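You operate a simulated robot arm through the tools that you are given. There is no shell and no other tool.

Carry out the task below with a simulated robot arm. There is one attempt and no reset: what you move stays moved.

JOB
Put things in order on the top of the teal-backed bench. At the end: the white logger from the top of the teal-backed bench is on the square silver plate; the teal tin stands where the steel tube with a black grip stood; the steel tube with a black grip stands where the blue printed block stood; the blue printed block stands on top of the grey stepped plug; whatever was shut is shut again. Leave all else as you found it, and nothing knocked over.
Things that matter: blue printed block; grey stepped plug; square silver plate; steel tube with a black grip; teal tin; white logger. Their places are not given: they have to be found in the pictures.

The check looks at the end state, three seconds after you hand in, the way a careful person would. Anything else that was tipped, shoved, dropped, spilled or broken makes it a failure.

ROBOT AND FRAMES
A 6-joint arm with a two-finger parallel gripper, fixed in place. Base frame: the origin is at the foot of the arm, x ahead of it, y to its left, z up; the work surface is at about z = 800. Units: mm, degrees, N and s.
With the tool pointing down near the work surface it reaches from about 260 to 680 mm from the base axis. Its first joint turns from -66.0 to 66.0 degrees. Payload 2.9 kg.
Tool frame: the origin (TCP) lies between the finger pads and is the grasp point; the fingertips stand 30 mm ahead of it; z points along the fingers, y is the line along which they close. Largest opening 110 mm; finger width 20, thickness 10; the body of the gripper, 48 by 112 mm, starts 55 mm behind the TCP.
Orientation is told as [roll, pitch, yaw] about the base's x, y, z axes, in that order, counted from this pose: with the fingers straight down and closing along the base's y, the tool's x points along the base's -x, its y along +y and its z along -z.

CONTROLS
- The arm moves only by the tool apply_moves. Its argument "deltas" is a list of rows, each a list of 3 entries, a list of its own where there are three numbers: the shift along the base's x, y, z in units of 30 mm (1.0 is 30 mm), then the turn, a rotation vector about the base's x, y, z in units of 8 degrees (1.0 is 8 degrees), then the gripper command, from -1 (shut) to 1 (fully open), values between in proportion. In form: [[[x, y, z], [wx, wy, wz], claw], ...]. A call has 1 to 20 rows; each row shifts and turns the commanded pose from where the row before left it. A call with a number of a shift or a turn outside -1 to 1 is refused whole. Rows are played at 5 a second. More than 50 mm and 8.6 degrees between two rows, or a gripper value outside its range, and nothing of the call is played. A pose out of reach is approached as far as the arm can. The call stops where the force on the tool passes 40 N (or 10 N more than at its start, if that is more) or the arm is blocked; 0.2 s more then pass. Each finger travels about 108 mm/s and halts on what it meets, pressing with about 42 N; the grip force reading is that of the motor and also rises with nothing between the fingers. The clock runs only during rows and for 0.2 s after the last one: add rows that do not move to give the fingers time. The reply holds the time, the measured pose of the TCP, the force on the tool along the base axes, the opening and the grip force, in the units named above and with some noise, with the torque about the TCP (base axes, N m) and any sound that the robot's microphone picked up.
- Cameras (640 x 400 px; columns grow to the right, rows downward): "scene" is fixed at [64.5, 426.1, 1380.5]; the picture's right is [-0.86, -0.51, 0.00], its down [-0.31, 0.51, -0.80] and it looks along [0.41, -0.69, -0.60] (base axes); focal length 326 px, centre (320, 200). "wrist" rides on the gripper at [72, 17, -103] in the tool frame; the picture's right is [-0.23, 0.97, 0.00], its down [-0.76, -0.18, -0.62] and it looks along [-0.61, -0.14, 0.78] (tool axes); focal length 222 px, centre (320, 200).
- capture(camera): a new picture of that camera. No time passes.
- locate(camera, pixels): for up to 12 pixels [column, row] of the newest picture of that camera ("zoom" is the newest enlarged one), the place [x, y, z] in the base frame of the surface seen there, good to about 2 mm. No time passes.
- close_up(camera, box): a new picture of the part [left, top, right, bottom] of that camera's present view, enlarged. No time passes.
- finish_job(): hands the job in; it is judged then, once.

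Unless the task says otherwise, let go and move clear before handing in.

The tools are called after "Emit:" by a JSON object that holds its "name" and its "arguments". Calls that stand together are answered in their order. apply_moves: Moves the arm, as the interface text tells. Its arguments: {"type":"object","properties":{"deltas":{"type":"array","items":{"type":"array"}}},"required":["deltas"]} The other tools are called the same way: capture (camera) takes a picture; locate (camera, pixels) gives the place of the surface under pixels of a picture; close_up (camera, box) takes an enlarged picture of a part of a camera's view; finish_job () hands the job in.

At the start:

```text
time_s: 0.0
eef_pos: [410.6, -154.8, 1140.0]
orientation: [0.0, 0.1, 0.0]
wrist_force: [-0.7, 0.8, 0.8]
ft_torque: [-0.01, 0.0, 0.01]
gripper_width: 109.8
gripper_force: 0.0
```

scene: 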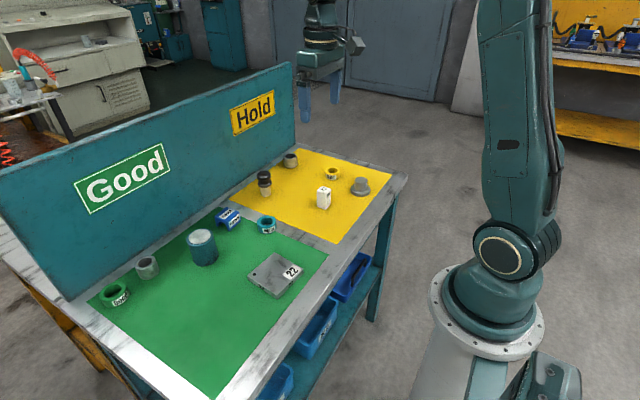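
wrist: 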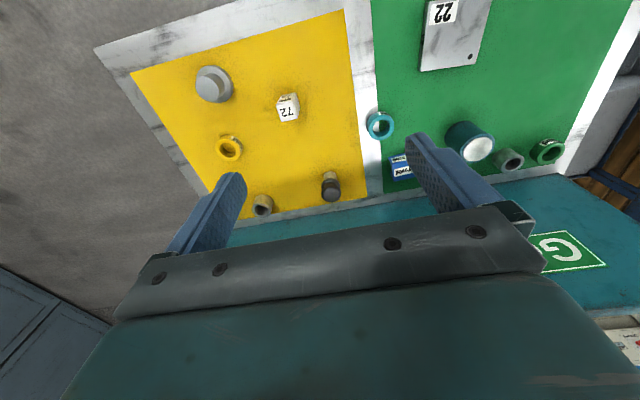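

The scene picture shows the bench: yellow "Hold" area with a white box near (323,197), a grey stepped plug near (360,187), and a dark tube near (264,183). The green "Good" area has a teal tin near (203,247), a blue block near (228,217) and a silver plate near (272,275). I'll take close-ups to identify each thing.

Emit:
{"name": "close_up", "arguments": {"camera": "scene", "box": [220, 130, 410, 250]}}

Emit:
{"name": "close_up", "arguments": {"camera": "scene", "box": [80, 190, 320, 340]}}

Emit:
{"name": "close_up", "arguments": {"camera": "wrist", "box": [180, 40, 400, 220]}}

Emit:
{"name": "close_up", "arguments": {"camera": "wrist", "box": [350, 0, 600, 200]}}

```text
3.33 times, centred on (315, 190) of scene
```

zoom: 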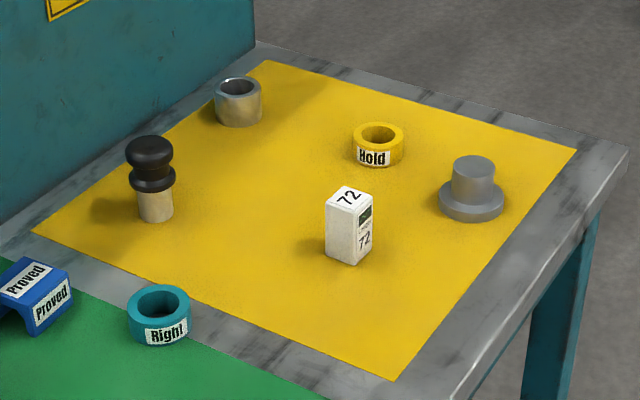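

```text
2.67 times, centred on (200, 265) of scene
```

zoom: 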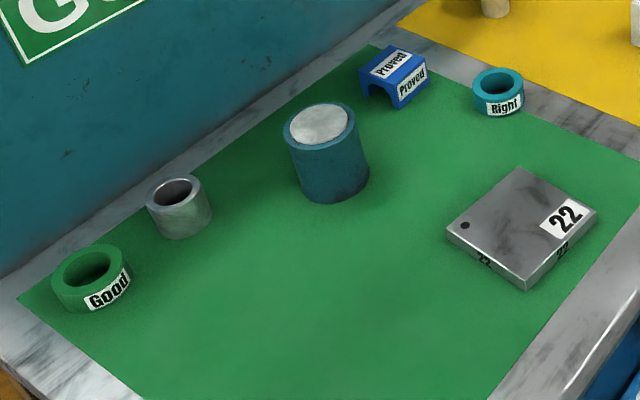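

```text
2.22 times, centred on (290, 130) of wrist
```

zoom: 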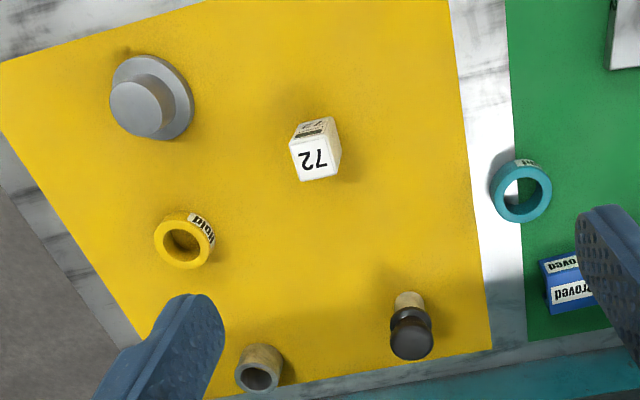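

```text
2.00 times, centred on (475, 100) of wrist
```

zoom: 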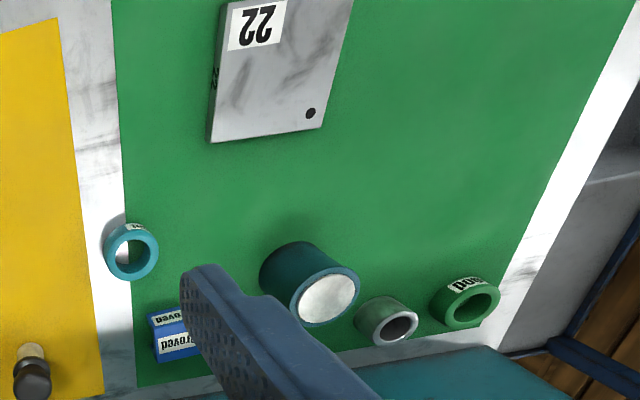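

The pictures identify everything: logger "72", grey stepped plug, black-gripped tube, blue bridge-shaped "Proved" block, teal tin and silver plate "22". Next I'll locate their surfaces in the base frame, starting with a zoomed picture of the yellow area.

Emit:
{"name": "close_up", "arguments": {"camera": "scene", "box": [220, 130, 410, 250]}}

Emit:
{"name": "locate", "arguments": {"camera": "zoom", "pixels": [[344, 187], [327, 200], [371, 210], [355, 216], [330, 250], [350, 265], [371, 250], [473, 163], [450, 165], [495, 165], [474, 219], [440, 202]]}}

Emit:
{"name": "locate", "arguments": {"camera": "zoom", "pixels": [[503, 203], [150, 150], [150, 180], [157, 205], [157, 221], [140, 205], [173, 205], [12, 292], [30, 262], [72, 268], [40, 288], [35, 334]]}}

```text
3.33 times, centred on (315, 190) of scene
```

zoom: 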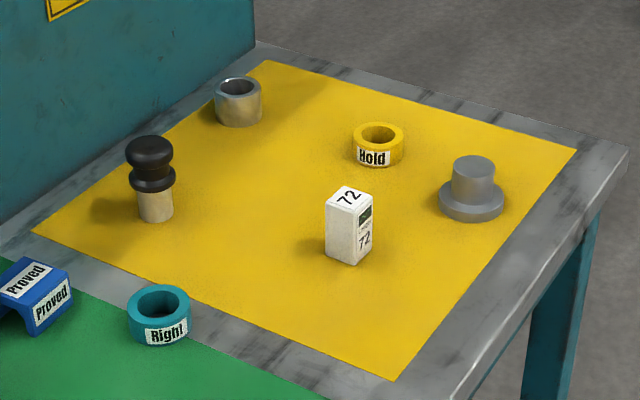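

```text
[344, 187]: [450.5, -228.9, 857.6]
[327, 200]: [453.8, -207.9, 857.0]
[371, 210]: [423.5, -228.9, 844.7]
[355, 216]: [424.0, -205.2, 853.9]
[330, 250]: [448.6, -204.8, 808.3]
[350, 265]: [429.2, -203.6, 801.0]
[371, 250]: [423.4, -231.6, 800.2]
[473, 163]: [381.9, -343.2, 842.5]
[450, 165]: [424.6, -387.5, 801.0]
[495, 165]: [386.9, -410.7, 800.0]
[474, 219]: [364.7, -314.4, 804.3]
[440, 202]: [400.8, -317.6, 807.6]
```

```text
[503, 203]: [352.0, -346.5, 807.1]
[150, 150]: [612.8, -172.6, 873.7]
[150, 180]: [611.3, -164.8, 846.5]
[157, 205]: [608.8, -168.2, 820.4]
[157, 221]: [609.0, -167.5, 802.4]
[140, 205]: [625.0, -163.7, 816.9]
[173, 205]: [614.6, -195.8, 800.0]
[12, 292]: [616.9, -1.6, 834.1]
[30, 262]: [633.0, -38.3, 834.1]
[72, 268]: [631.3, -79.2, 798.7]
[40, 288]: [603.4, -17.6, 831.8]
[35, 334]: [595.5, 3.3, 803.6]
```

The bench top is at z≈800; the logger is about 57 tall, the tube with grip about 75 or more tall near (612,-175), and the plug near (378,-340). I'll zoom tighter on each for exact outlines.

Emit:
{"name": "close_up", "arguments": {"camera": "scene", "box": [300, 170, 380, 220]}}

Emit:
{"name": "locate", "arguments": {"camera": "zoom", "pixels": [[175, 145], [142, 172], [225, 178], [194, 200], [185, 172], [145, 285], [190, 306], [230, 280], [430, 90], [400, 100], [460, 100], [480, 180]]}}

Emit:
{"name": "close_up", "arguments": {"camera": "scene", "box": [240, 160, 288, 200]}}

Emit:
{"name": "locate", "arguments": {"camera": "zoom", "pixels": [[300, 160], [330, 210], [330, 250], [330, 300], [340, 380], [275, 380], [405, 360], [260, 170], [395, 170], [330, 130], [320, 225], [290, 390]]}}

Emit:
{"name": "close_up", "arguments": {"camera": "scene", "box": [200, 195, 280, 245]}}

```text
8.00 times, centred on (340, 195) of scene
```

zoom: 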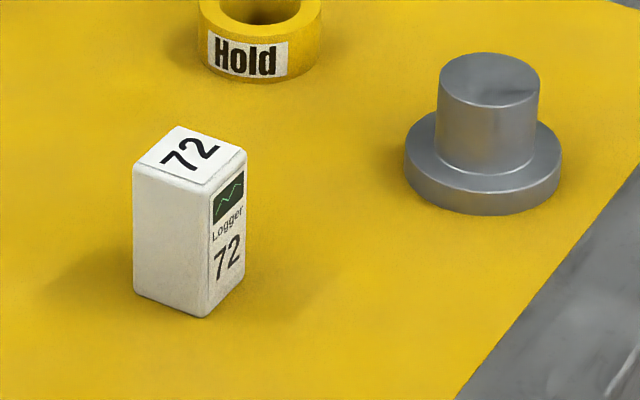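

```text
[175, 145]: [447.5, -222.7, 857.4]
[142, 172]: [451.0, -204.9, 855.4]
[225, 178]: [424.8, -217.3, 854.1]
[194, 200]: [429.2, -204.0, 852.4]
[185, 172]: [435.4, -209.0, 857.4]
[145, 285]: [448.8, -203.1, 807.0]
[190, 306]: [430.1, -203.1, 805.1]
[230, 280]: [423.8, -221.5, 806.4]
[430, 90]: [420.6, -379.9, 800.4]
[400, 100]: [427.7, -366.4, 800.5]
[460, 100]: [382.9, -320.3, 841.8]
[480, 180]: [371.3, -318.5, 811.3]
```

```text
10.00 times, centred on (264, 180) of scene
```

zoom: 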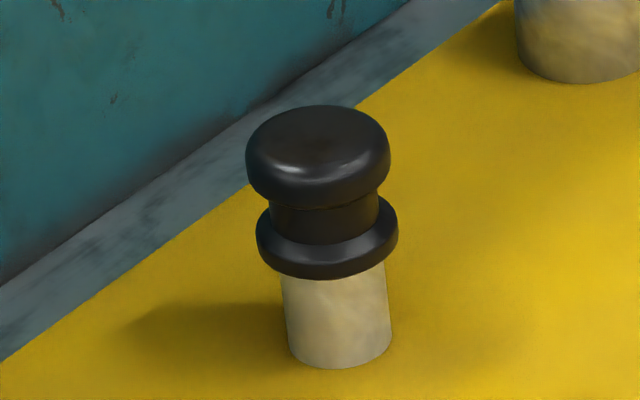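

```text
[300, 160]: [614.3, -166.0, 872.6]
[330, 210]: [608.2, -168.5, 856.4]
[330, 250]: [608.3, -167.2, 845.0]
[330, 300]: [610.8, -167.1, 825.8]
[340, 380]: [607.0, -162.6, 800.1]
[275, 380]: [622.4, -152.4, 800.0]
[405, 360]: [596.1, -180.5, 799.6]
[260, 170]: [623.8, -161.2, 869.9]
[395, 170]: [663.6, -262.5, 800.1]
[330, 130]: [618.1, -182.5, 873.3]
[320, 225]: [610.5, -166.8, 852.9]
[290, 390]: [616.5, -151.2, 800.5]
```

```text
8.00 times, centred on (240, 220) of scene
```

zoom: 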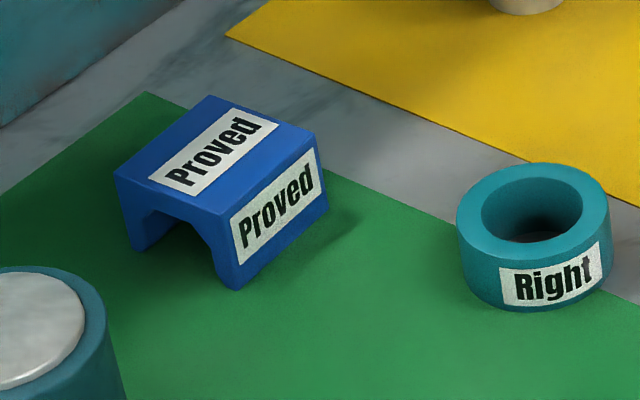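

The blue block is a bridge with a tunnel through it. I'll measure its corners and notch, then the plug's boss.

Emit:
{"name": "locate", "arguments": {"camera": "zoom", "pixels": [[210, 99], [117, 173], [224, 212], [314, 136], [240, 285], [326, 208], [133, 247], [150, 235], [215, 262], [160, 214], [185, 214], [220, 225]]}}

Emit:
{"name": "close_up", "arguments": {"camera": "scene", "box": [340, 170, 380, 200]}}

Emit:
{"name": "locate", "arguments": {"camera": "zoom", "pixels": [[325, 80], [255, 70], [395, 70], [325, 40], [322, 110], [322, 215], [322, 240], [322, 262], [200, 180], [440, 180], [245, 190], [405, 190]]}}

```text
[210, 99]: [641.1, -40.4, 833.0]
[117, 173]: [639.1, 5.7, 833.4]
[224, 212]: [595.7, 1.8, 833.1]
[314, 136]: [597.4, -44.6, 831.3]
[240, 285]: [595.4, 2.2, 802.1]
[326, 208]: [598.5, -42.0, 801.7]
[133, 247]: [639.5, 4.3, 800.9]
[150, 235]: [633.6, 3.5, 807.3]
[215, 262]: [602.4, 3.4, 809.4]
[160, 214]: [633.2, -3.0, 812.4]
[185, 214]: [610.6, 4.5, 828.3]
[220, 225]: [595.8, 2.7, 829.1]
```

```text
13.33 times, centred on (360, 185) of scene
```

zoom: 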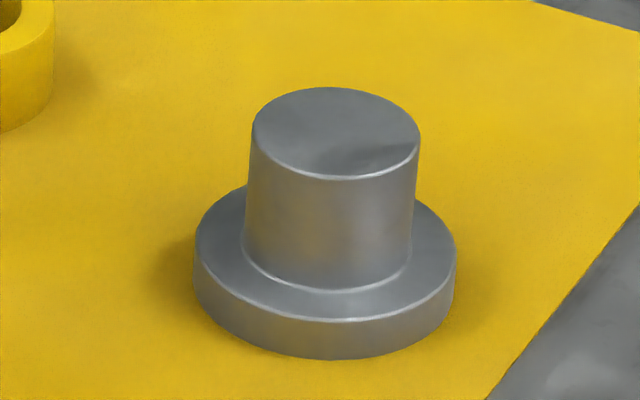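

```text
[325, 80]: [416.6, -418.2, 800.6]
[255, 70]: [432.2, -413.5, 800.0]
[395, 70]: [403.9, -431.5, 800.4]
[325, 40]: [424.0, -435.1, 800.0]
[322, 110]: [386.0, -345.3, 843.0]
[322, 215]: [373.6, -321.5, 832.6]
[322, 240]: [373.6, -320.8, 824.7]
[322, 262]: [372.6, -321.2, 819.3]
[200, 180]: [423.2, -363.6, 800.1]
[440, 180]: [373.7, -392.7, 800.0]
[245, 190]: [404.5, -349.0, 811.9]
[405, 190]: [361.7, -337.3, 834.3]
```

The block is 44 (x) × 46 (y) × 33 mm with its tunnel along y, centred near (618,-19). The plug has a boss of about Ø38 topping out at z≈843 near (382,-340). Next I'll measure the tin, the plate and the teal panel.

Emit:
{"name": "close_up", "arguments": {"camera": "scene", "box": [170, 215, 250, 275]}}

Emit:
{"name": "locate", "arguments": {"camera": "zoom", "pixels": [[250, 150], [160, 140], [370, 130], [260, 215], [260, 250], [270, 395], [190, 365], [380, 360], [250, 120], [155, 160], [375, 160], [265, 320]]}}

Emit:
{"name": "close_up", "arguments": {"camera": "scene", "box": [230, 240, 326, 310]}}

Emit:
{"name": "locate", "arguments": {"camera": "zoom", "pixels": [[300, 90], [120, 225], [325, 340], [478, 175], [300, 200], [400, 180], [160, 222], [320, 365], [130, 260], [475, 200], [330, 380], [220, 160]]}}

Emit:
{"name": "locate", "arguments": {"camera": "scene", "pixels": [[60, 290], [180, 200], [290, 140], [292, 70], [150, 130], [5, 175], [230, 180], [60, 230], [170, 240], [250, 170]]}}

```text
6.67 times, centred on (210, 245) of scene
```

zoom: 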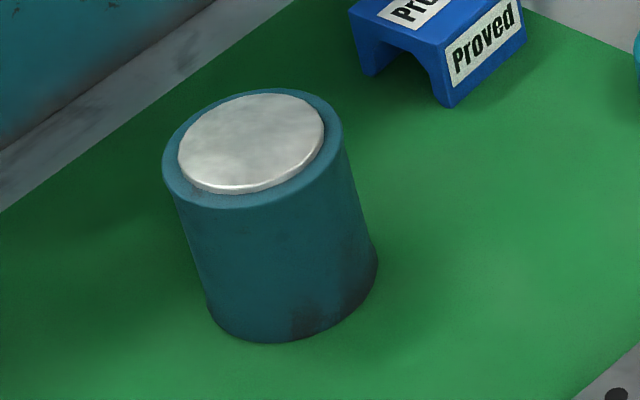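

```text
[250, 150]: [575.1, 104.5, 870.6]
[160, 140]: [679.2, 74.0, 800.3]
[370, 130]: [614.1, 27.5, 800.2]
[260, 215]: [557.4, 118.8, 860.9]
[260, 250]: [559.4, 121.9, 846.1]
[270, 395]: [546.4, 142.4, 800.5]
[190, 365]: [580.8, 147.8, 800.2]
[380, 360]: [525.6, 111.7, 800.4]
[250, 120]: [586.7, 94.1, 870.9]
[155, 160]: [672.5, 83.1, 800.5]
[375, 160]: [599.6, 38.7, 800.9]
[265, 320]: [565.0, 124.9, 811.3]
```

```text
5.71 times, centred on (278, 275) of scene
```

zoom: 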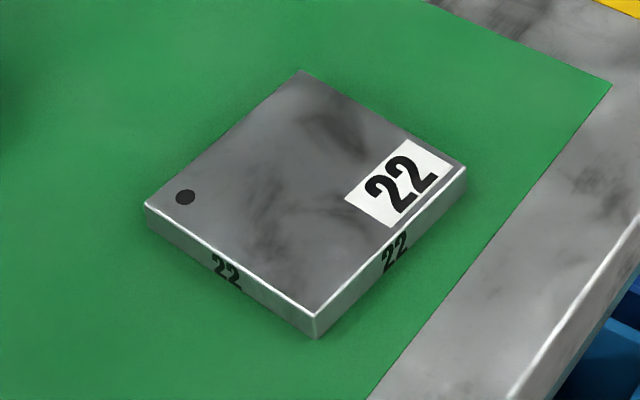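

```text
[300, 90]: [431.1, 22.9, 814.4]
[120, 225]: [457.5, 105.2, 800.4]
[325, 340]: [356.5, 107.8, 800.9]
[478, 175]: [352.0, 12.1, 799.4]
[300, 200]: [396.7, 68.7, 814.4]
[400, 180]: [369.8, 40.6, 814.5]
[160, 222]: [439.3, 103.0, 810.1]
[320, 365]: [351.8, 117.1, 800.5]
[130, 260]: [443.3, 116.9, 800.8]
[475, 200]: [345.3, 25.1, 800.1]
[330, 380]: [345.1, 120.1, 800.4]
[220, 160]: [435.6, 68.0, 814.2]
```

```text
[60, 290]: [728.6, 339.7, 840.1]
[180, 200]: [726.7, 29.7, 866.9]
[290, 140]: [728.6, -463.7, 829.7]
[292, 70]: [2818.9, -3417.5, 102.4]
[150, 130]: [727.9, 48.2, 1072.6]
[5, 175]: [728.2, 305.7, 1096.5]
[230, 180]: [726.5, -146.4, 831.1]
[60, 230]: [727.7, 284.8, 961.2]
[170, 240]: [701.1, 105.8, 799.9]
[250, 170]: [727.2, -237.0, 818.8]
```

The panel stands at x≈727, the tin is about Ø61 × 71 tall near (575,104), and the plate top is z≈814.5. I'll locate the neighbouring rings and bare tubes, plus the plate corners, to plan clearances.

Emit:
{"name": "locate", "arguments": {"camera": "zoom", "pixels": [[300, 74], [150, 205], [315, 310], [463, 170], [308, 192]]}}

Emit:
{"name": "close_up", "arguments": {"camera": "scene", "box": [220, 130, 410, 250]}}

Emit:
{"name": "locate", "arguments": {"camera": "zoom", "pixels": [[160, 288], [130, 298], [188, 298], [160, 320], [130, 320], [238, 82], [238, 95], [218, 110], [260, 110], [378, 126], [354, 140], [402, 140]]}}

Emit:
{"name": "close_up", "arguments": {"camera": "scene", "box": [90, 230, 190, 310]}}

Emit:
{"name": "locate", "arguments": {"camera": "zoom", "pixels": [[365, 170], [365, 220], [310, 200], [420, 200], [150, 330], [190, 440], [100, 380], [270, 380]]}}

```text
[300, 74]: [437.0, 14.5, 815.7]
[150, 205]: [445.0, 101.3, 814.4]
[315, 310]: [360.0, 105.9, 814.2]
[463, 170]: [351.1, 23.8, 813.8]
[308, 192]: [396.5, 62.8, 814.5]
```

```text
3.33 times, centred on (315, 190) of scene
```

zoom: 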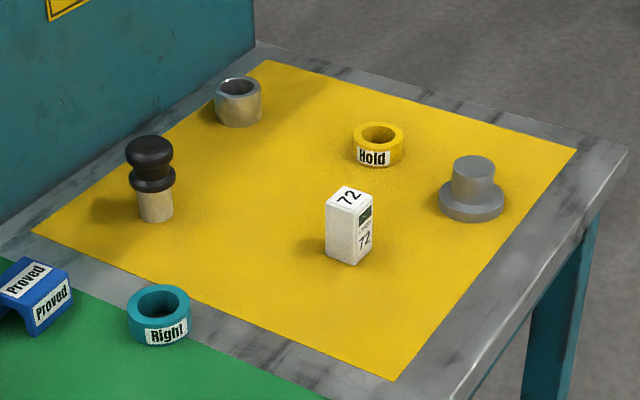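

```text
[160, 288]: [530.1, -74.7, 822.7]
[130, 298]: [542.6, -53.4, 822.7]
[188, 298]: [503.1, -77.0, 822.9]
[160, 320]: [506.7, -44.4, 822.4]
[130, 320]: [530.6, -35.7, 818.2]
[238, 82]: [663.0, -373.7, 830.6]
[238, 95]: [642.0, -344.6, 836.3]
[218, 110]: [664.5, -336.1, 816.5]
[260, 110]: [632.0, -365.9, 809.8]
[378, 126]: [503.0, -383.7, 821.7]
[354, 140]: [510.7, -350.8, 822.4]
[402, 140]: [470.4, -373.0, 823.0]
```

```text
5.00 times, centred on (140, 270) of scene
```

zoom: 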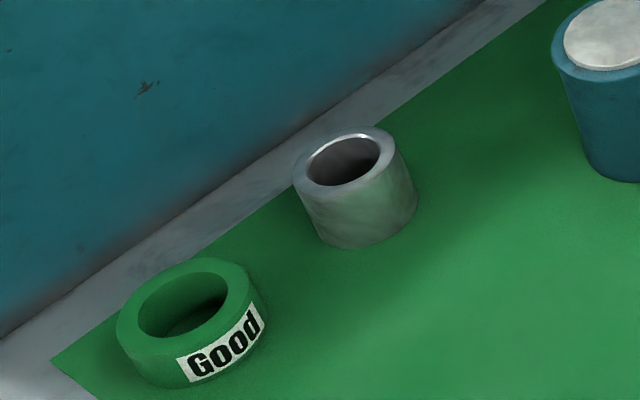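

```text
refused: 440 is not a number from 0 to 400
```

The plate centre is about (398,62), and the teal ring is at about (522,-62), clear of the block. I'll move above the block with the tool turned about -86°, so the fingers close along x onto its solid sides, and look with the wrist camera.

Emit:
{"name": "apply_moves", "arguments": {"deltas": [[[0.577, 0.377, -0.3], [0, 0, -0.9], 0.5], [[0.577, 0.377, -0.3], [0, 0, -0.9], 0.5], [[0.577, 0.377, -0.3], [0, 0, -0.9], 0.5], [[0.577, 0.377, -0.3], [0, 0, -0.9], 0.5], [[0.577, 0.377, -0.3], [0, 0, -0.9], 0.5], [[0.577, 0.377, -0.3], [0, 0, -0.9], 0.5], [[0.577, 0.377, -0.3], [0, 0, -0.9], 0.5], [[0.577, 0.377, -0.3], [0, 0, -0.9], 0.5], [[0.577, 0.377, -0.3], [0, 0, -0.9], 0.5], [[0.577, 0.377, -0.3], [0, 0, -0.9], 0.5], [[0.577, 0.377, -0.3], [0, 0, -0.9], 0.5], [[0.577, 0.377, -0.3], [0, 0, -0.9], 0.5], [[0, 0, 0], [0, 0, 0], 0.5]]}}

Emit:
{"name": "capture", "arguments": {"camera": "wrist"}}

Emit:
{"name": "capture", "arguments": {"camera": "scene"}}

```text
time_s: 2.8
eef_pos: [619.0, -21.3, 1032.2]
orientation: [0.0, -0.1, -86.5]
wrist_force: [0.3, -0.1, 0.0]
ft_torque: [-0.02, 0.0, 0.05]
gripper_width: 82.6
gripper_force: 0.0
```

```text
taken
```

wrist: 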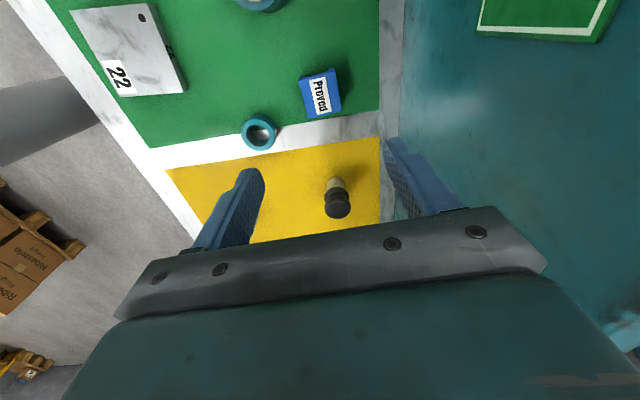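

```text
taken
```

scene: 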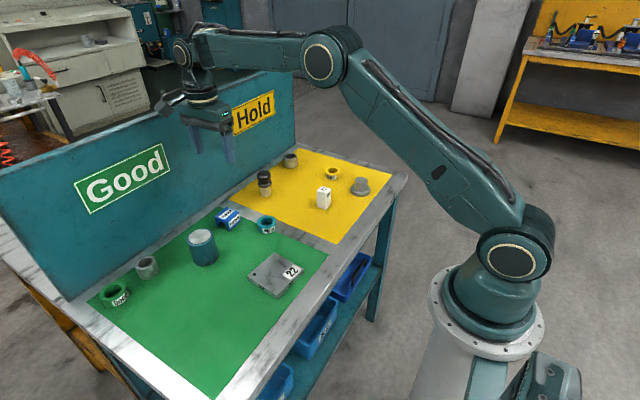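

The tool is above the block at (619,-21,1032), yaw -86.5°. A wrist part near scene pixel (180,52) reaches toward the panel, so I'll check its distance from the panel before lowering.

Emit:
{"name": "locate", "arguments": {"camera": "scene", "pixels": [[180, 52], [183, 60], [195, 60], [200, 95], [190, 40], [165, 100], [176, 98], [230, 60], [210, 120], [196, 135], [231, 155], [255, 75]]}}

Emit:
{"name": "close_up", "arguments": {"camera": "scene", "box": [140, 10, 300, 170]}}

Emit:
{"name": "close_up", "arguments": {"camera": "wrist", "box": [280, 50, 360, 130]}}

```text
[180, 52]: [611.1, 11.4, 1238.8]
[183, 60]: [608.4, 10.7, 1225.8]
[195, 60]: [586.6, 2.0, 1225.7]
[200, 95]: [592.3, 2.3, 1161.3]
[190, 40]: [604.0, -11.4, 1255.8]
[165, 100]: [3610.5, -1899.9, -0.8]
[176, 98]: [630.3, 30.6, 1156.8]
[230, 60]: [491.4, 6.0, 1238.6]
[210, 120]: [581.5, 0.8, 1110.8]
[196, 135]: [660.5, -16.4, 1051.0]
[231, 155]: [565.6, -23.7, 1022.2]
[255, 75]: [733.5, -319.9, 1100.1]
```

```text
2.50 times, centred on (220, 90) of scene
```

zoom: 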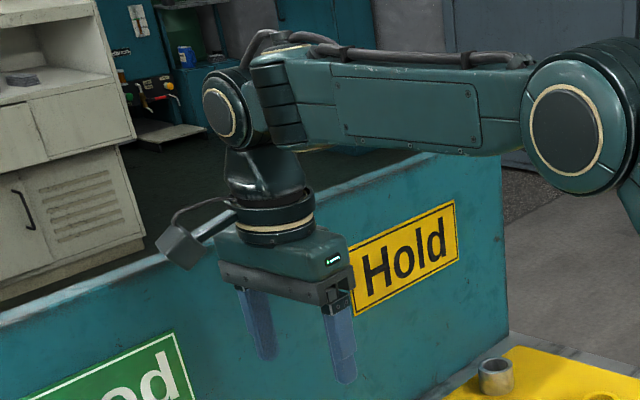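

```text
5.00 times, centred on (320, 90) of wrist
```

zoom: 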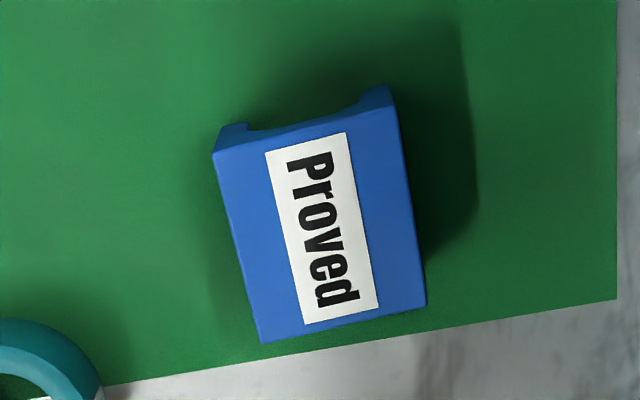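

The wrist is about 60 mm or more clear of the panel, so lowering is safe. In the zoomed wrist picture the block's top shows corners near (215,155), (388,110), (425,305) and (262,342); I'll locate them.

Emit:
{"name": "locate", "arguments": {"camera": "zoom", "pixels": [[219, 157], [385, 113], [421, 302], [265, 338], [320, 230], [232, 240], [410, 210], [245, 128], [360, 98], [300, 135], [340, 320]]}}

Emit:
{"name": "locate", "arguments": {"camera": "wrist", "pixels": [[337, 203], [331, 182], [336, 213], [330, 205], [343, 205]]}}

```text
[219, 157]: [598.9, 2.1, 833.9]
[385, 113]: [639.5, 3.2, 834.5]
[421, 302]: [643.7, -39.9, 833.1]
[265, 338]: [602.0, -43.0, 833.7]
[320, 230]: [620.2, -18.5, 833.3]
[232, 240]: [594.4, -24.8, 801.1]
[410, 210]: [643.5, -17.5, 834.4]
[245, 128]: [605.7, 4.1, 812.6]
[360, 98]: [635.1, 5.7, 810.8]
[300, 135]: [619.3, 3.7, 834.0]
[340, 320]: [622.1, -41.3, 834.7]
```

```text
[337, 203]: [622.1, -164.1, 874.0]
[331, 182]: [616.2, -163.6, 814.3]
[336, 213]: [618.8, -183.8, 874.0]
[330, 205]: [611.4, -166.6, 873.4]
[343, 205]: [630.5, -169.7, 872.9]
```

The block centre reads about (620,-19.4), top z≈834, yaw ≈+4°, which matches the tool yaw. I'll lower in two stages, starting with a descent to about z=870 and a check.

Emit:
{"name": "apply_moves", "arguments": {"deltas": [[[0.033, 0.063, -0.9], [0, 0, 0], 0.5], [[0, 0, -0.9], [0, 0, 0], 0.5], [[0, 0, -0.9], [0, 0, 0], 0.5], [[0, 0, -0.9], [0, 0, 0], 0.5], [[0, 0, -0.9], [0, 0, 0], 0.5], [[0, 0, -0.9], [0, 0, 0], 0.5], [[0, 0, 0], [0, 0, 0], 0.5]]}}

Emit:
{"name": "capture", "arguments": {"camera": "wrist"}}

Emit:
{"name": "close_up", "arguments": {"camera": "wrist", "box": [240, 90, 400, 190]}}

Emit:
{"name": "capture", "arguments": {"camera": "scene"}}

```text
time_s: 4.4
eef_pos: [619.9, -19.0, 870.3]
orientation: [0.0, 0.1, -86.4]
wrist_force: [-0.7, 0.8, 0.3]
ft_torque: [-0.03, 0.01, -0.01]
gripper_width: 82.4
gripper_force: 0.0
```

```text
taken
```

wrist: 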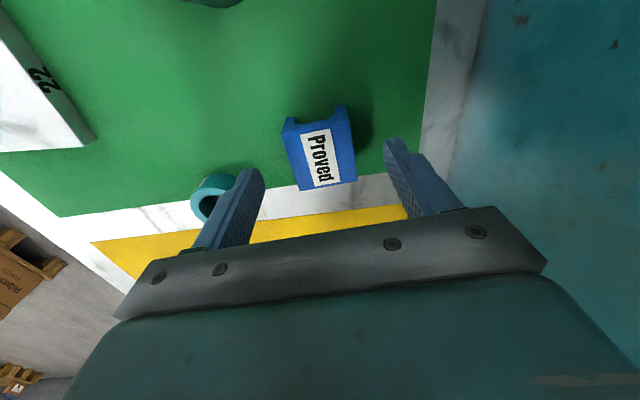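

```text
4.00 times, centred on (320, 140) of wrist
```

zoom: 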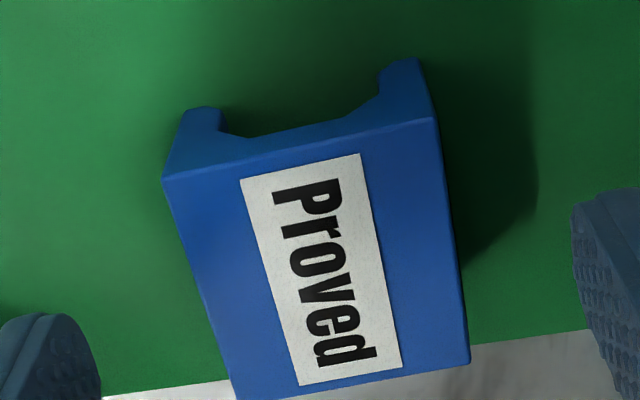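

```text
taken
```

scene: 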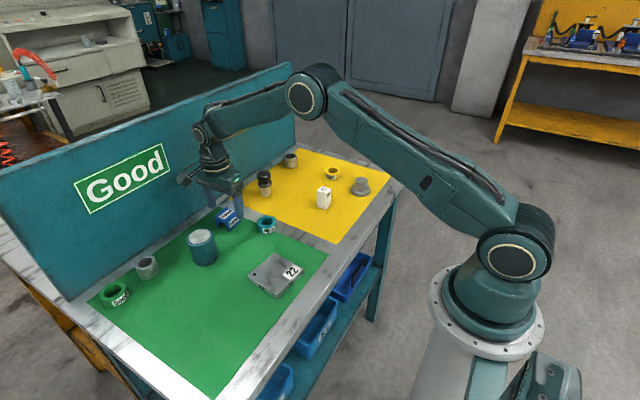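

The block sits nicely between the fingers in the wrist view. I'll re-measure its top corners and notch from this nearer view.

Emit:
{"name": "locate", "arguments": {"camera": "zoom", "pixels": [[168, 179], [434, 120], [464, 360], [240, 395], [318, 260], [300, 155], [187, 115], [225, 118], [382, 85], [415, 65], [250, 135], [345, 115]]}}

```text
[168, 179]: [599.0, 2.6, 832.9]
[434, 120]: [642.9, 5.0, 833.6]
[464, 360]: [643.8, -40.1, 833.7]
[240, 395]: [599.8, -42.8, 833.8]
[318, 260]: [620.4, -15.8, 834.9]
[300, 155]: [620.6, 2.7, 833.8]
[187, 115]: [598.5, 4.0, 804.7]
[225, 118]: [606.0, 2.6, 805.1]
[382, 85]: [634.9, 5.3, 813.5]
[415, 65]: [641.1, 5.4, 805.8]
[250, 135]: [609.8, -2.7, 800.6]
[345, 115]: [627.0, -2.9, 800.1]
```

The block's centre averages (620,-19) and the TCP is at (619.9,-19.0). I'll lower to z≈836, keeping fingertips about 6 mm above the bench, then close on the block's sides.

Emit:
{"name": "apply_moves", "arguments": {"deltas": [[[0.01, 0, -0.57], [0, 0, 0], 0.5], [[0, 0, -0.57], [0, 0, 0], 0.5], [[0, 0, 0], [0, 0, 0], 0.5], [[0, 0, 0], [0, 0, 0], 0.0], [[0, 0, 0], [0, 0, 0], -1], [[0, 0, 0], [0, 0, 0], -1], [[0, 0, 0], [0, 0, 0], -1]]}}

Emit:
{"name": "close_up", "arguments": {"camera": "wrist", "box": [240, 90, 400, 210]}}

```text
time_s: 6.0
eef_pos: [619.8, -18.8, 835.9]
orientation: [0.1, 0.0, -86.5]
wrist_force: [0.1, 0.2, 0.3]
ft_torque: [0.0, -0.03, 0.0]
gripper_width: 45.1
gripper_force: 42.0
```

```text
3.33 times, centred on (320, 150) of wrist
```

zoom: 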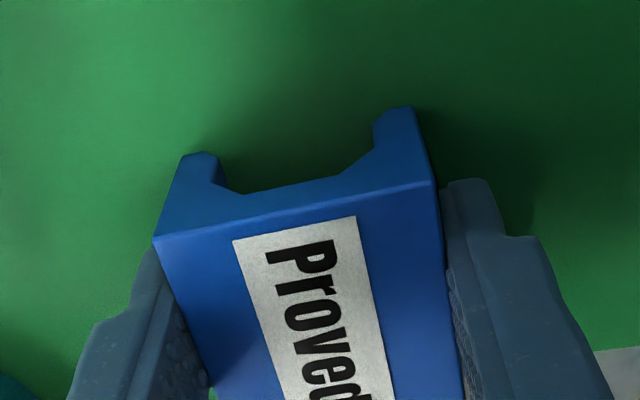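

The block is gripped at a width of 45.1 mm with 42 N. I'll lift it straight up and carry it high to above the plug.

Emit:
{"name": "apply_moves", "arguments": {"deltas": [[[0, 0, 0.5], [0, 0, 0], -1], [[0, 0, 0.8], [0, 0, 0], -1], [[0, 0, 1], [0, 0, 0], -1], [[0, 0, 1], [0, 0, 0], -1], [[0, 0, 1], [0, 0, 0], -1], [[0, 0, 1], [0, 0, 0], -1], [[0, 0, 0], [0, 0, 0], -1]]}}

Emit:
{"name": "apply_moves", "arguments": {"deltas": [[[-0.3, -0.4, 0.1], [0, 0, 0], -1], [[-0.569, -0.767, 0.129], [0, 0, 0], -1], [[-0.569, -0.767, 0.129], [0, 0, 0], -1], [[-0.569, -0.767, 0.129], [0, 0, 0], -1], [[-0.569, -0.767, 0.129], [0, 0, 0], -1], [[-0.569, -0.767, 0.129], [0, 0, 0], -1], [[-0.569, -0.767, 0.129], [0, 0, 0], -1], [[-0.569, -0.767, 0.129], [0, 0, 0], -1], [[-0.569, -0.767, 0.129], [0, 0, 0], -1], [[-0.569, -0.767, 0.129], [0, 0, 0], -1], [[-0.569, -0.767, 0.129], [0, 0, 0], -1], [[-0.569, -0.767, 0.129], [0, 0, 0], -1], [[-0.569, -0.767, 0.129], [0, 0, 0], -1], [[-0.569, -0.767, 0.129], [0, 0, 0], -1], [[-0.27, -0.367, 0.0], [0, 0, 0], -1], [[0, 0, 0], [0, 0, 0], -1]]}}

Emit:
{"name": "capture", "arguments": {"camera": "wrist"}}

Emit:
{"name": "capture", "arguments": {"camera": "scene"}}

```text
time_s: 7.6
eef_pos: [620.9, -17.7, 995.1]
orientation: [0.0, 0.0, -86.5]
wrist_force: [-0.3, -0.6, -1.0]
ft_torque: [0.0, -0.02, 0.02]
gripper_width: 45.0
gripper_force: 41.9
```

```text
time_s: 11.0
eef_pos: [380.1, -338.1, 1047.2]
orientation: [0.0, 0.0, -86.5]
wrist_force: [0.6, 0.2, 0.4]
ft_torque: [-0.03, -0.01, 0.0]
gripper_width: 45.1
gripper_force: 42.1
```

```text
taken
```

wrist: 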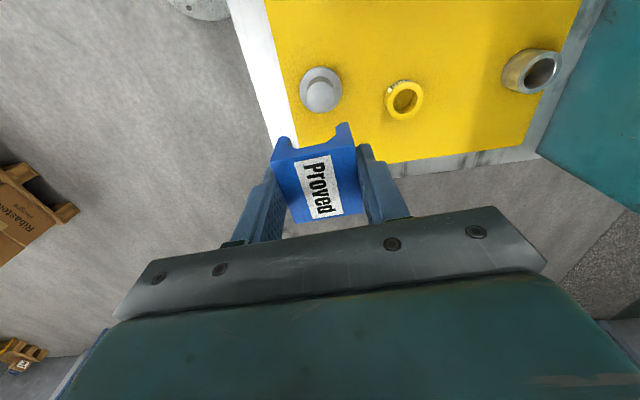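

```text
taken
```

scene: 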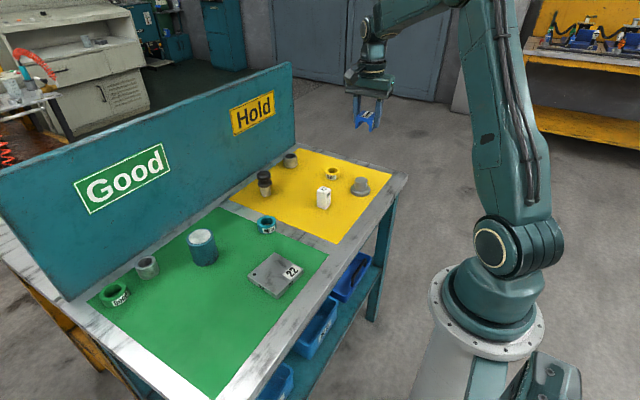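

The block is held level and the plug shows in the wrist view around (321,92). I'll zoom on the plug to fix its centre.

Emit:
{"name": "close_up", "arguments": {"camera": "wrist", "box": [280, 50, 360, 130]}}

Emit:
{"name": "close_up", "arguments": {"camera": "wrist", "box": [296, 66, 346, 116]}}

```text
5.00 times, centred on (320, 90) of wrist
```

zoom: 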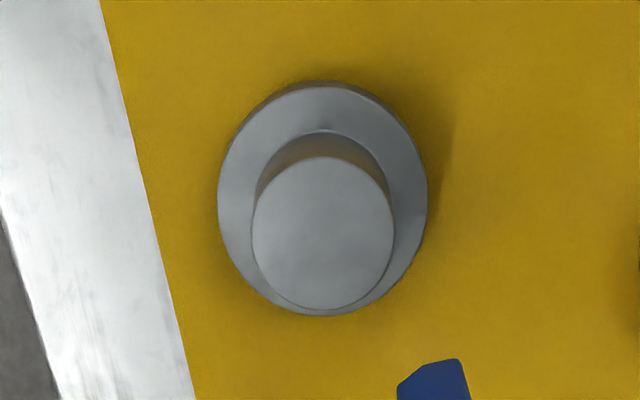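

```text
8.00 times, centred on (321, 91) of wrist
```

zoom: 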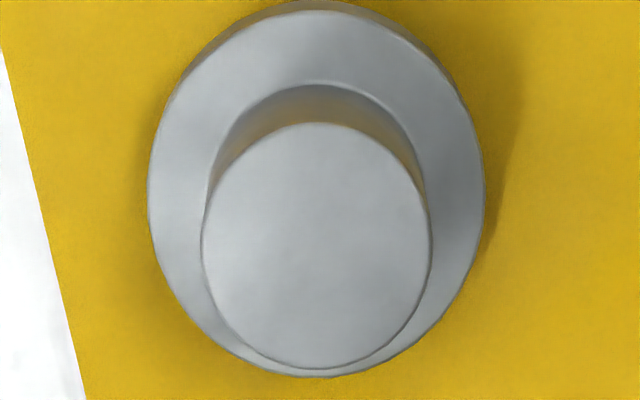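

In the 8× zoom the boss top spans columns 202–431 and rows 122–368, centred at about (316,245). I'll locate its centre and opposite rim points.

Emit:
{"name": "locate", "arguments": {"camera": "zoom", "pixels": [[316, 245], [208, 245], [424, 245], [316, 130], [316, 360], [240, 165], [393, 325], [240, 325], [393, 165], [316, 40], [170, 200], [465, 200]]}}

```text
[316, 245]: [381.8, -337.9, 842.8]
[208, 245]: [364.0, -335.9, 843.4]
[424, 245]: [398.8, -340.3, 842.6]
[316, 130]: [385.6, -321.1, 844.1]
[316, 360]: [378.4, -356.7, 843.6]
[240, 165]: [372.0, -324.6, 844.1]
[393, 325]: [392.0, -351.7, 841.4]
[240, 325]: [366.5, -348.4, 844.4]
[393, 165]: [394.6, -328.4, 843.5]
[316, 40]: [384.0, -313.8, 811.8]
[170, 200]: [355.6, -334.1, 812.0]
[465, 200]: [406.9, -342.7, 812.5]
```

The wrist gives the plug centre at (381.6,-338.3). I'll cross-check with the scene camera.

Emit:
{"name": "close_up", "arguments": {"camera": "scene", "box": [340, 170, 380, 200]}}

Emit:
{"name": "locate", "arguments": {"camera": "zoom", "pixels": [[337, 133], [260, 133], [414, 133], [337, 93], [337, 173], [290, 105], [384, 161], [290, 161], [384, 105]]}}

Emit:
{"name": "close_up", "arguments": {"camera": "wrist", "box": [240, 110, 400, 230]}}

```text
13.33 times, centred on (360, 185) of scene
```

zoom: 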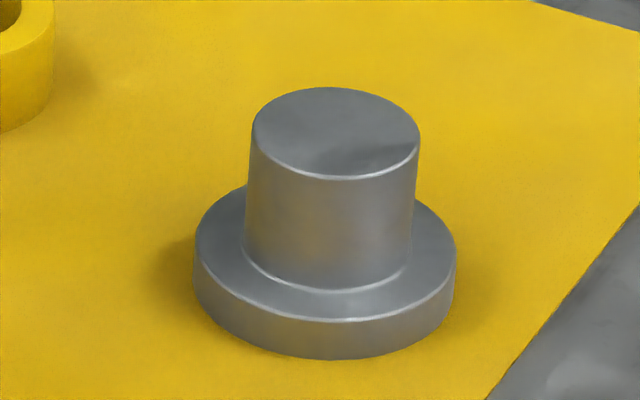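

```text
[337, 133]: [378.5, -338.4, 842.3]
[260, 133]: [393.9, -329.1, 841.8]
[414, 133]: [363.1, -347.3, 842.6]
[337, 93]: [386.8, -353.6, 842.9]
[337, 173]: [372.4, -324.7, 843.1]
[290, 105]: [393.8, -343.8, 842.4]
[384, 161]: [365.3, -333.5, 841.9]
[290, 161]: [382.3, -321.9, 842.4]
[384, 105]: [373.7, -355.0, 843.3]
```

```text
3.33 times, centred on (320, 170) of wrist
```

zoom: 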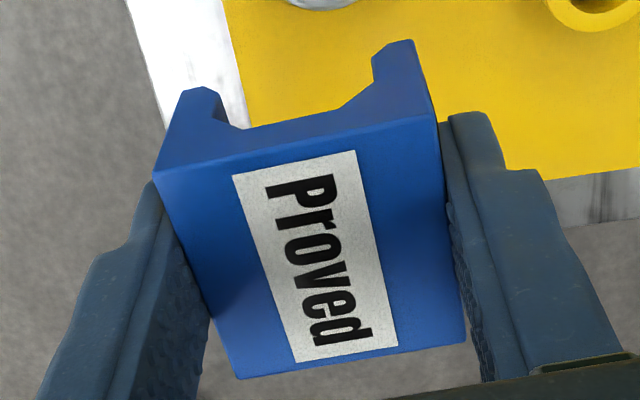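

The scene camera puts the plug at (378.8,-338.6), against (381.6,-338.3) from the wrist, an offset of about 2.8 mm in x. I'll calibrate both cameras on the held block, whose centre along x must equal the TCP.

Emit:
{"name": "locate", "arguments": {"camera": "zoom", "pixels": [[160, 174], [436, 124], [462, 340], [240, 376], [300, 150], [186, 260], [452, 235], [350, 358], [305, 250]]}}

Emit:
{"name": "close_up", "arguments": {"camera": "scene", "box": [335, 70, 405, 140]}}

```text
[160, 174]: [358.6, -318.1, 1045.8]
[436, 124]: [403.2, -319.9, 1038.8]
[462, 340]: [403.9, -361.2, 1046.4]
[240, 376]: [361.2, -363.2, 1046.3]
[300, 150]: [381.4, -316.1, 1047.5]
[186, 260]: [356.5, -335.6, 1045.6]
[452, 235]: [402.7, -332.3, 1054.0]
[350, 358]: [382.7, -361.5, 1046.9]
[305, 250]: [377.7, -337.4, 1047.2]
```

```text
5.71 times, centred on (370, 105) of scene
```

zoom: 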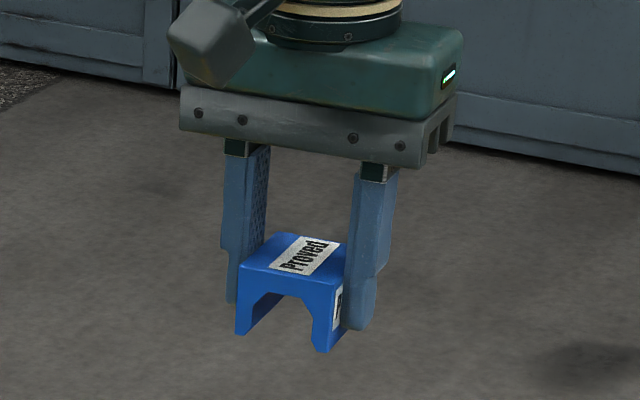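

Emit:
{"name": "locate", "arguments": {"camera": "zoom", "pixels": [[284, 234], [239, 270], [336, 282], [347, 248], [285, 275], [238, 300], [260, 283], [315, 283], [238, 330], [322, 345], [290, 258]]}}

Emit:
{"name": "close_up", "arguments": {"camera": "scene", "box": [355, 100, 385, 140]}}

```text
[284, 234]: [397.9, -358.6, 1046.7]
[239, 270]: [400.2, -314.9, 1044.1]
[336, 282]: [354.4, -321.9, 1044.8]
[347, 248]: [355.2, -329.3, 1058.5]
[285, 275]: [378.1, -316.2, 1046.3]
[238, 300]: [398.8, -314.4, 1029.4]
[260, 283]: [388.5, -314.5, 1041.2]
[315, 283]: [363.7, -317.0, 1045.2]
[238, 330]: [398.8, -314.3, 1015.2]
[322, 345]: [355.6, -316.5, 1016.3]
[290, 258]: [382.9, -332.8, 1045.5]
```

```text
10.00 times, centred on (370, 120) of scene
```

zoom: 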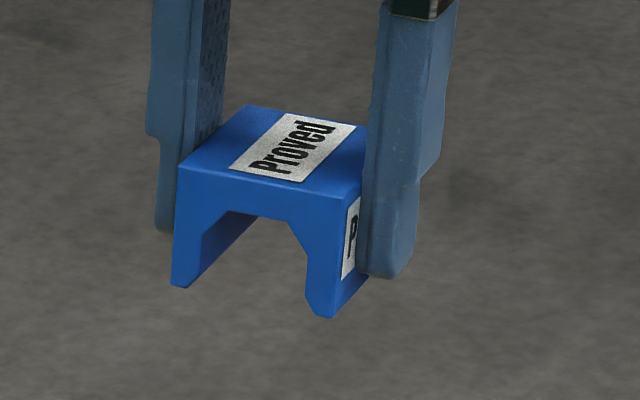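

Calibrating on the held block, the wrist reads about +1.5 mm and the scene about -1.3 mm in x, so the plug's true centre is close to (380.1,-338.4), right under the TCP. The legs seem to have chamfered bottom corners, so I'll zoom further before placing.

Emit:
{"name": "close_up", "arguments": {"camera": "scene", "box": [352, 112, 380, 140]}}

Emit:
{"name": "close_up", "arguments": {"camera": "scene", "box": [362, 120, 380, 135]}}

Emit:
{"name": "close_up", "arguments": {"camera": "wrist", "box": [265, 110, 365, 170]}}

```text
14.29 times, centred on (366, 126) of scene
```

zoom: 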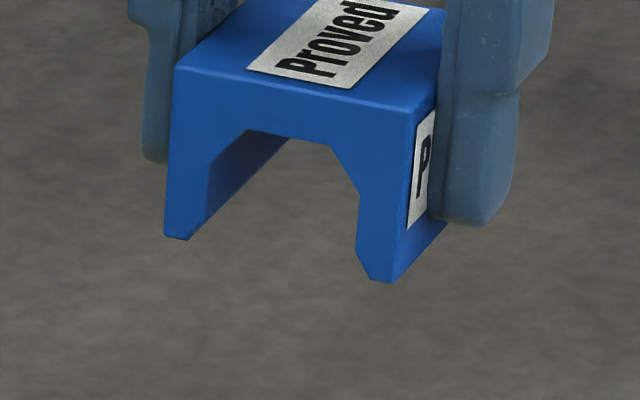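

```text
16.00 times, centred on (371, 128) of scene
```

zoom: 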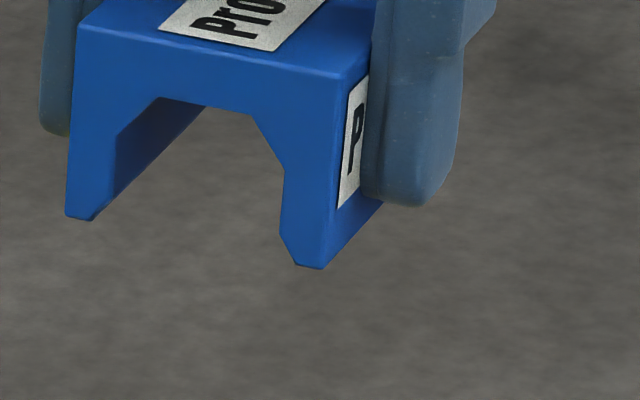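

```text
6.40 times, centred on (315, 140) of wrist
```

zoom: 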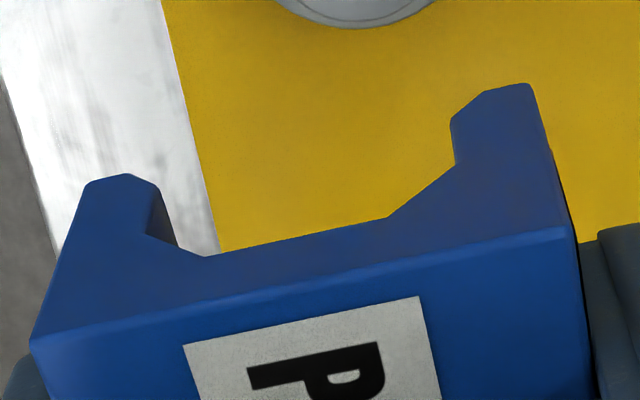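

The legs' bottoms have 3 mm inner chamfers, so their flat gap is about 36 mm against a boss of about 37.5 mm. The seat is therefore narrow and centring is critical. I'll turn the block so its tunnel points at the scene camera (+18.9°), which lets me compare legs and boss directly, then lower to about 30 mm above the boss.

Emit:
{"name": "apply_moves", "arguments": {"deltas": [[[0, 0, 0], [0, 0, 0.79], -1], [[0, 0, 0], [0, 0, 0.79], -1], [[0, 0, 0], [0, 0, 0.79], -1], [[0, 0, -0.9], [0, 0, 0], -1], [[0, 0, -0.9], [0, 0, 0], -1], [[0, 0, -0.9], [0, 0, 0], -1], [[0, 0, -0.9], [0, 0, 0], -1], [[0, 0, -0.9], [0, 0, 0], -1], [[0, 0, 0], [0, 0, 0], -1], [[0, 0, 0], [0, 0, 0], -1]]}}

Emit:
{"name": "close_up", "arguments": {"camera": "scene", "box": [340, 155, 380, 195]}}

Emit:
{"name": "capture", "arguments": {"camera": "wrist"}}

```text
time_s: 13.2
eef_pos: [380.4, -343.0, 911.3]
orientation: [0.0, 0.0, -67.5]
wrist_force: [-0.6, -0.6, 0.0]
ft_torque: [0.0, 0.05, 0.01]
gripper_width: 45.3
gripper_force: 42.2
```

```text
10.00 times, centred on (360, 175) of scene
```

zoom: 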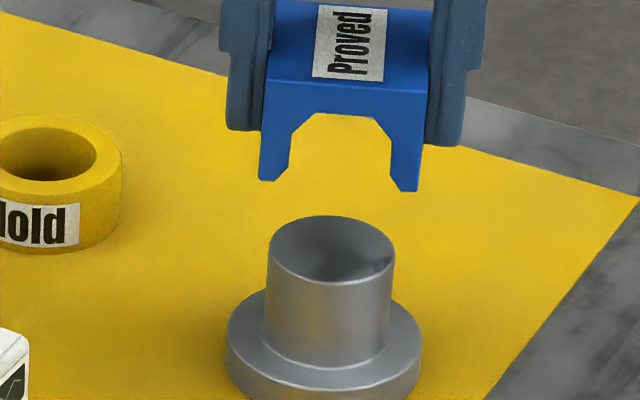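

```text
taken
```

wrist: 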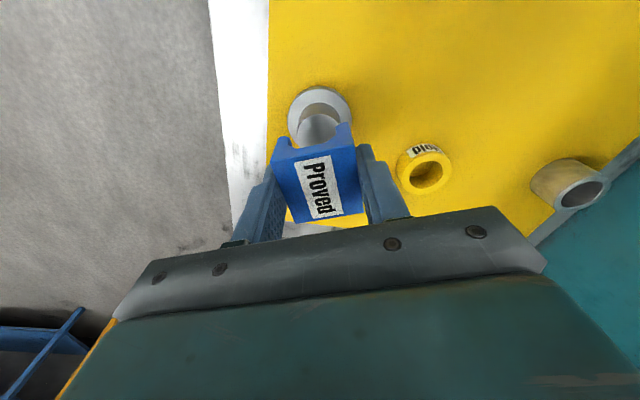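

The readings settled at (380.4,-343.0,911.3). In the zoom the legs are centred near column 338, while the boss axis extrapolates to about column 336, so the lateral error is only about 0.5 mm; along the view it is about 4–5 mm too far. I'll zoom in to measure better.

Emit:
{"name": "close_up", "arguments": {"camera": "scene", "box": [350, 154, 374, 178]}}

Emit:
{"name": "locate", "arguments": {"camera": "zoom", "pixels": [[190, 190], [420, 220], [305, 205], [310, 120], [200, 60], [430, 70], [310, 40], [180, 320], [440, 340], [175, 270], [440, 290]]}}

Emit:
{"name": "close_up", "arguments": {"camera": "scene", "box": [348, 172, 374, 198]}}

Emit:
{"name": "locate", "arguments": {"camera": "zoom", "pixels": [[320, 130], [220, 120], [420, 130], [320, 80], [320, 170], [320, 200], [320, 250]]}}

```text
16.00 times, centred on (362, 166) of scene
```

zoom: 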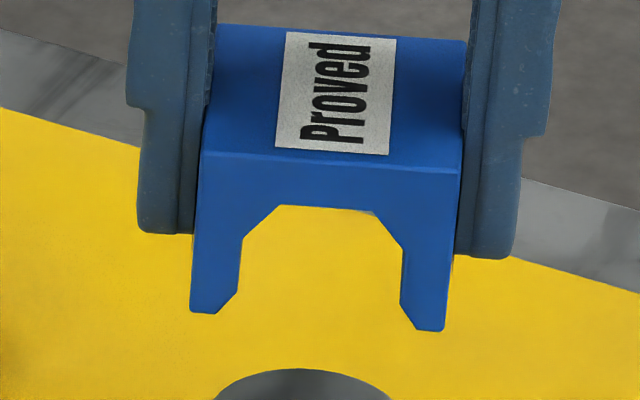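

```text
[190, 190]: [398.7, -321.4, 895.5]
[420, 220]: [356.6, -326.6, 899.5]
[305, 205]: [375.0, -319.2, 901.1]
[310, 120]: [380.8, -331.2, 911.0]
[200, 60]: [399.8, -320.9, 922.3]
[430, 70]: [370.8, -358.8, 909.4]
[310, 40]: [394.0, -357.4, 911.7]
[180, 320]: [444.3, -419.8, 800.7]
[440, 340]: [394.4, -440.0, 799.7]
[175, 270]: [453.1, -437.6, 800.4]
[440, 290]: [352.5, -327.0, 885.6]
```

```text
15.38 times, centred on (361, 185) of scene
```

zoom: 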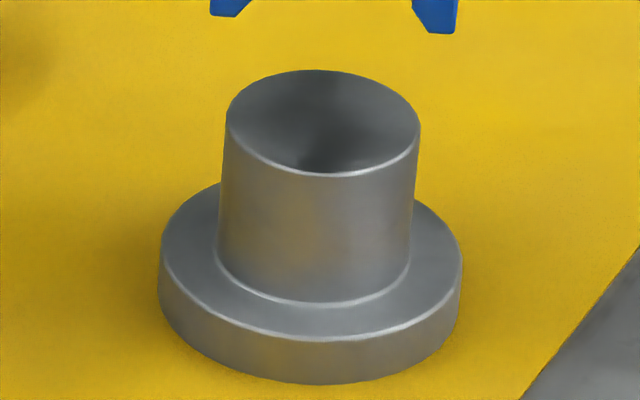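

```text
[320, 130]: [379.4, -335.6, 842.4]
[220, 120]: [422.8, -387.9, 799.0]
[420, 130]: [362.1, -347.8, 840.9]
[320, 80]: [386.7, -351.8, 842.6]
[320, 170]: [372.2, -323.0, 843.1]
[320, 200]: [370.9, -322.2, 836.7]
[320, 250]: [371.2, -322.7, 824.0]
```

From the zooms, the block is 0.3 mm too far right (in the image) and about 3.7 mm too far along the view. I'll correct by (-1.15,+3.5) mm and lower 26 mm, to about 5–6 mm above the boss, then re-check.

Emit:
{"name": "apply_moves", "arguments": {"deltas": [[[-0.038, 0.118, 0], [0, 0, 0], -1], [[0, 0, -0.29], [0, 0, 0], -1], [[0, 0, -0.29], [0, 0, 0], -1], [[0, 0, -0.29], [0, 0, 0], -1], [[0, 0, 0], [0, 0, 0], -1], [[0, 0, 0], [0, 0, 0], -1], [[0, 0, 0], [0, 0, 0], -1]]}}

Emit:
{"name": "close_up", "arguments": {"camera": "scene", "box": [348, 164, 374, 190]}}

Emit:
{"name": "close_up", "arguments": {"camera": "scene", "box": [353, 170, 369, 180]}}

Emit:
{"name": "close_up", "arguments": {"camera": "wrist", "box": [260, 80, 380, 155]}}

```text
time_s: 14.8
eef_pos: [379.0, -338.6, 888.5]
orientation: [-0.1, 0.0, -67.4]
wrist_force: [0.3, -0.6, 0.3]
ft_torque: [0.01, -0.04, 0.03]
gripper_width: 45.2
gripper_force: 42.2
```

```text
15.38 times, centred on (361, 177) of scene
```

zoom: 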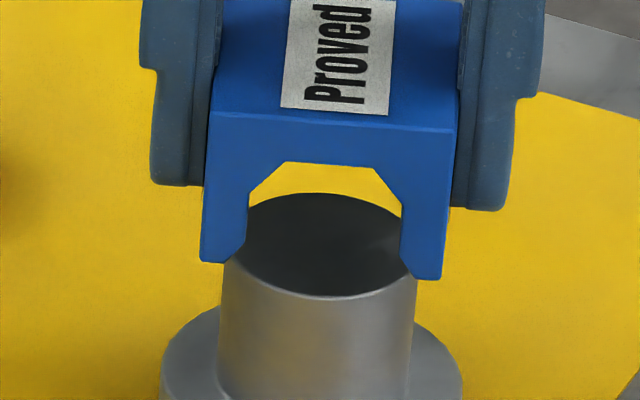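

```text
16.00 times, centred on (361, 175) of scene
```

zoom: 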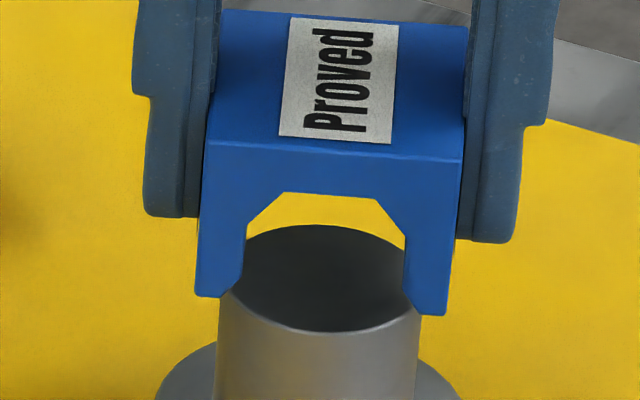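

```text
5.33 times, centred on (320, 118) of wrist
```

zoom: 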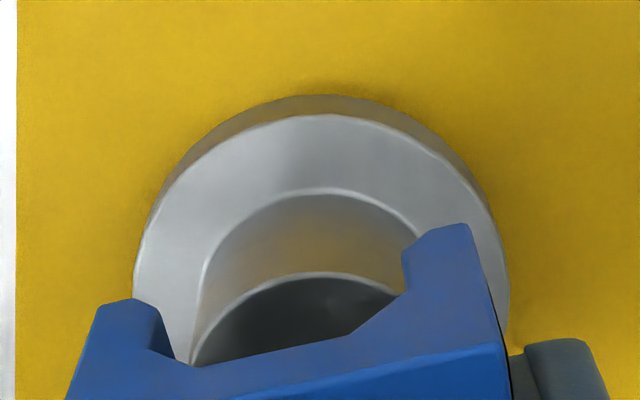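

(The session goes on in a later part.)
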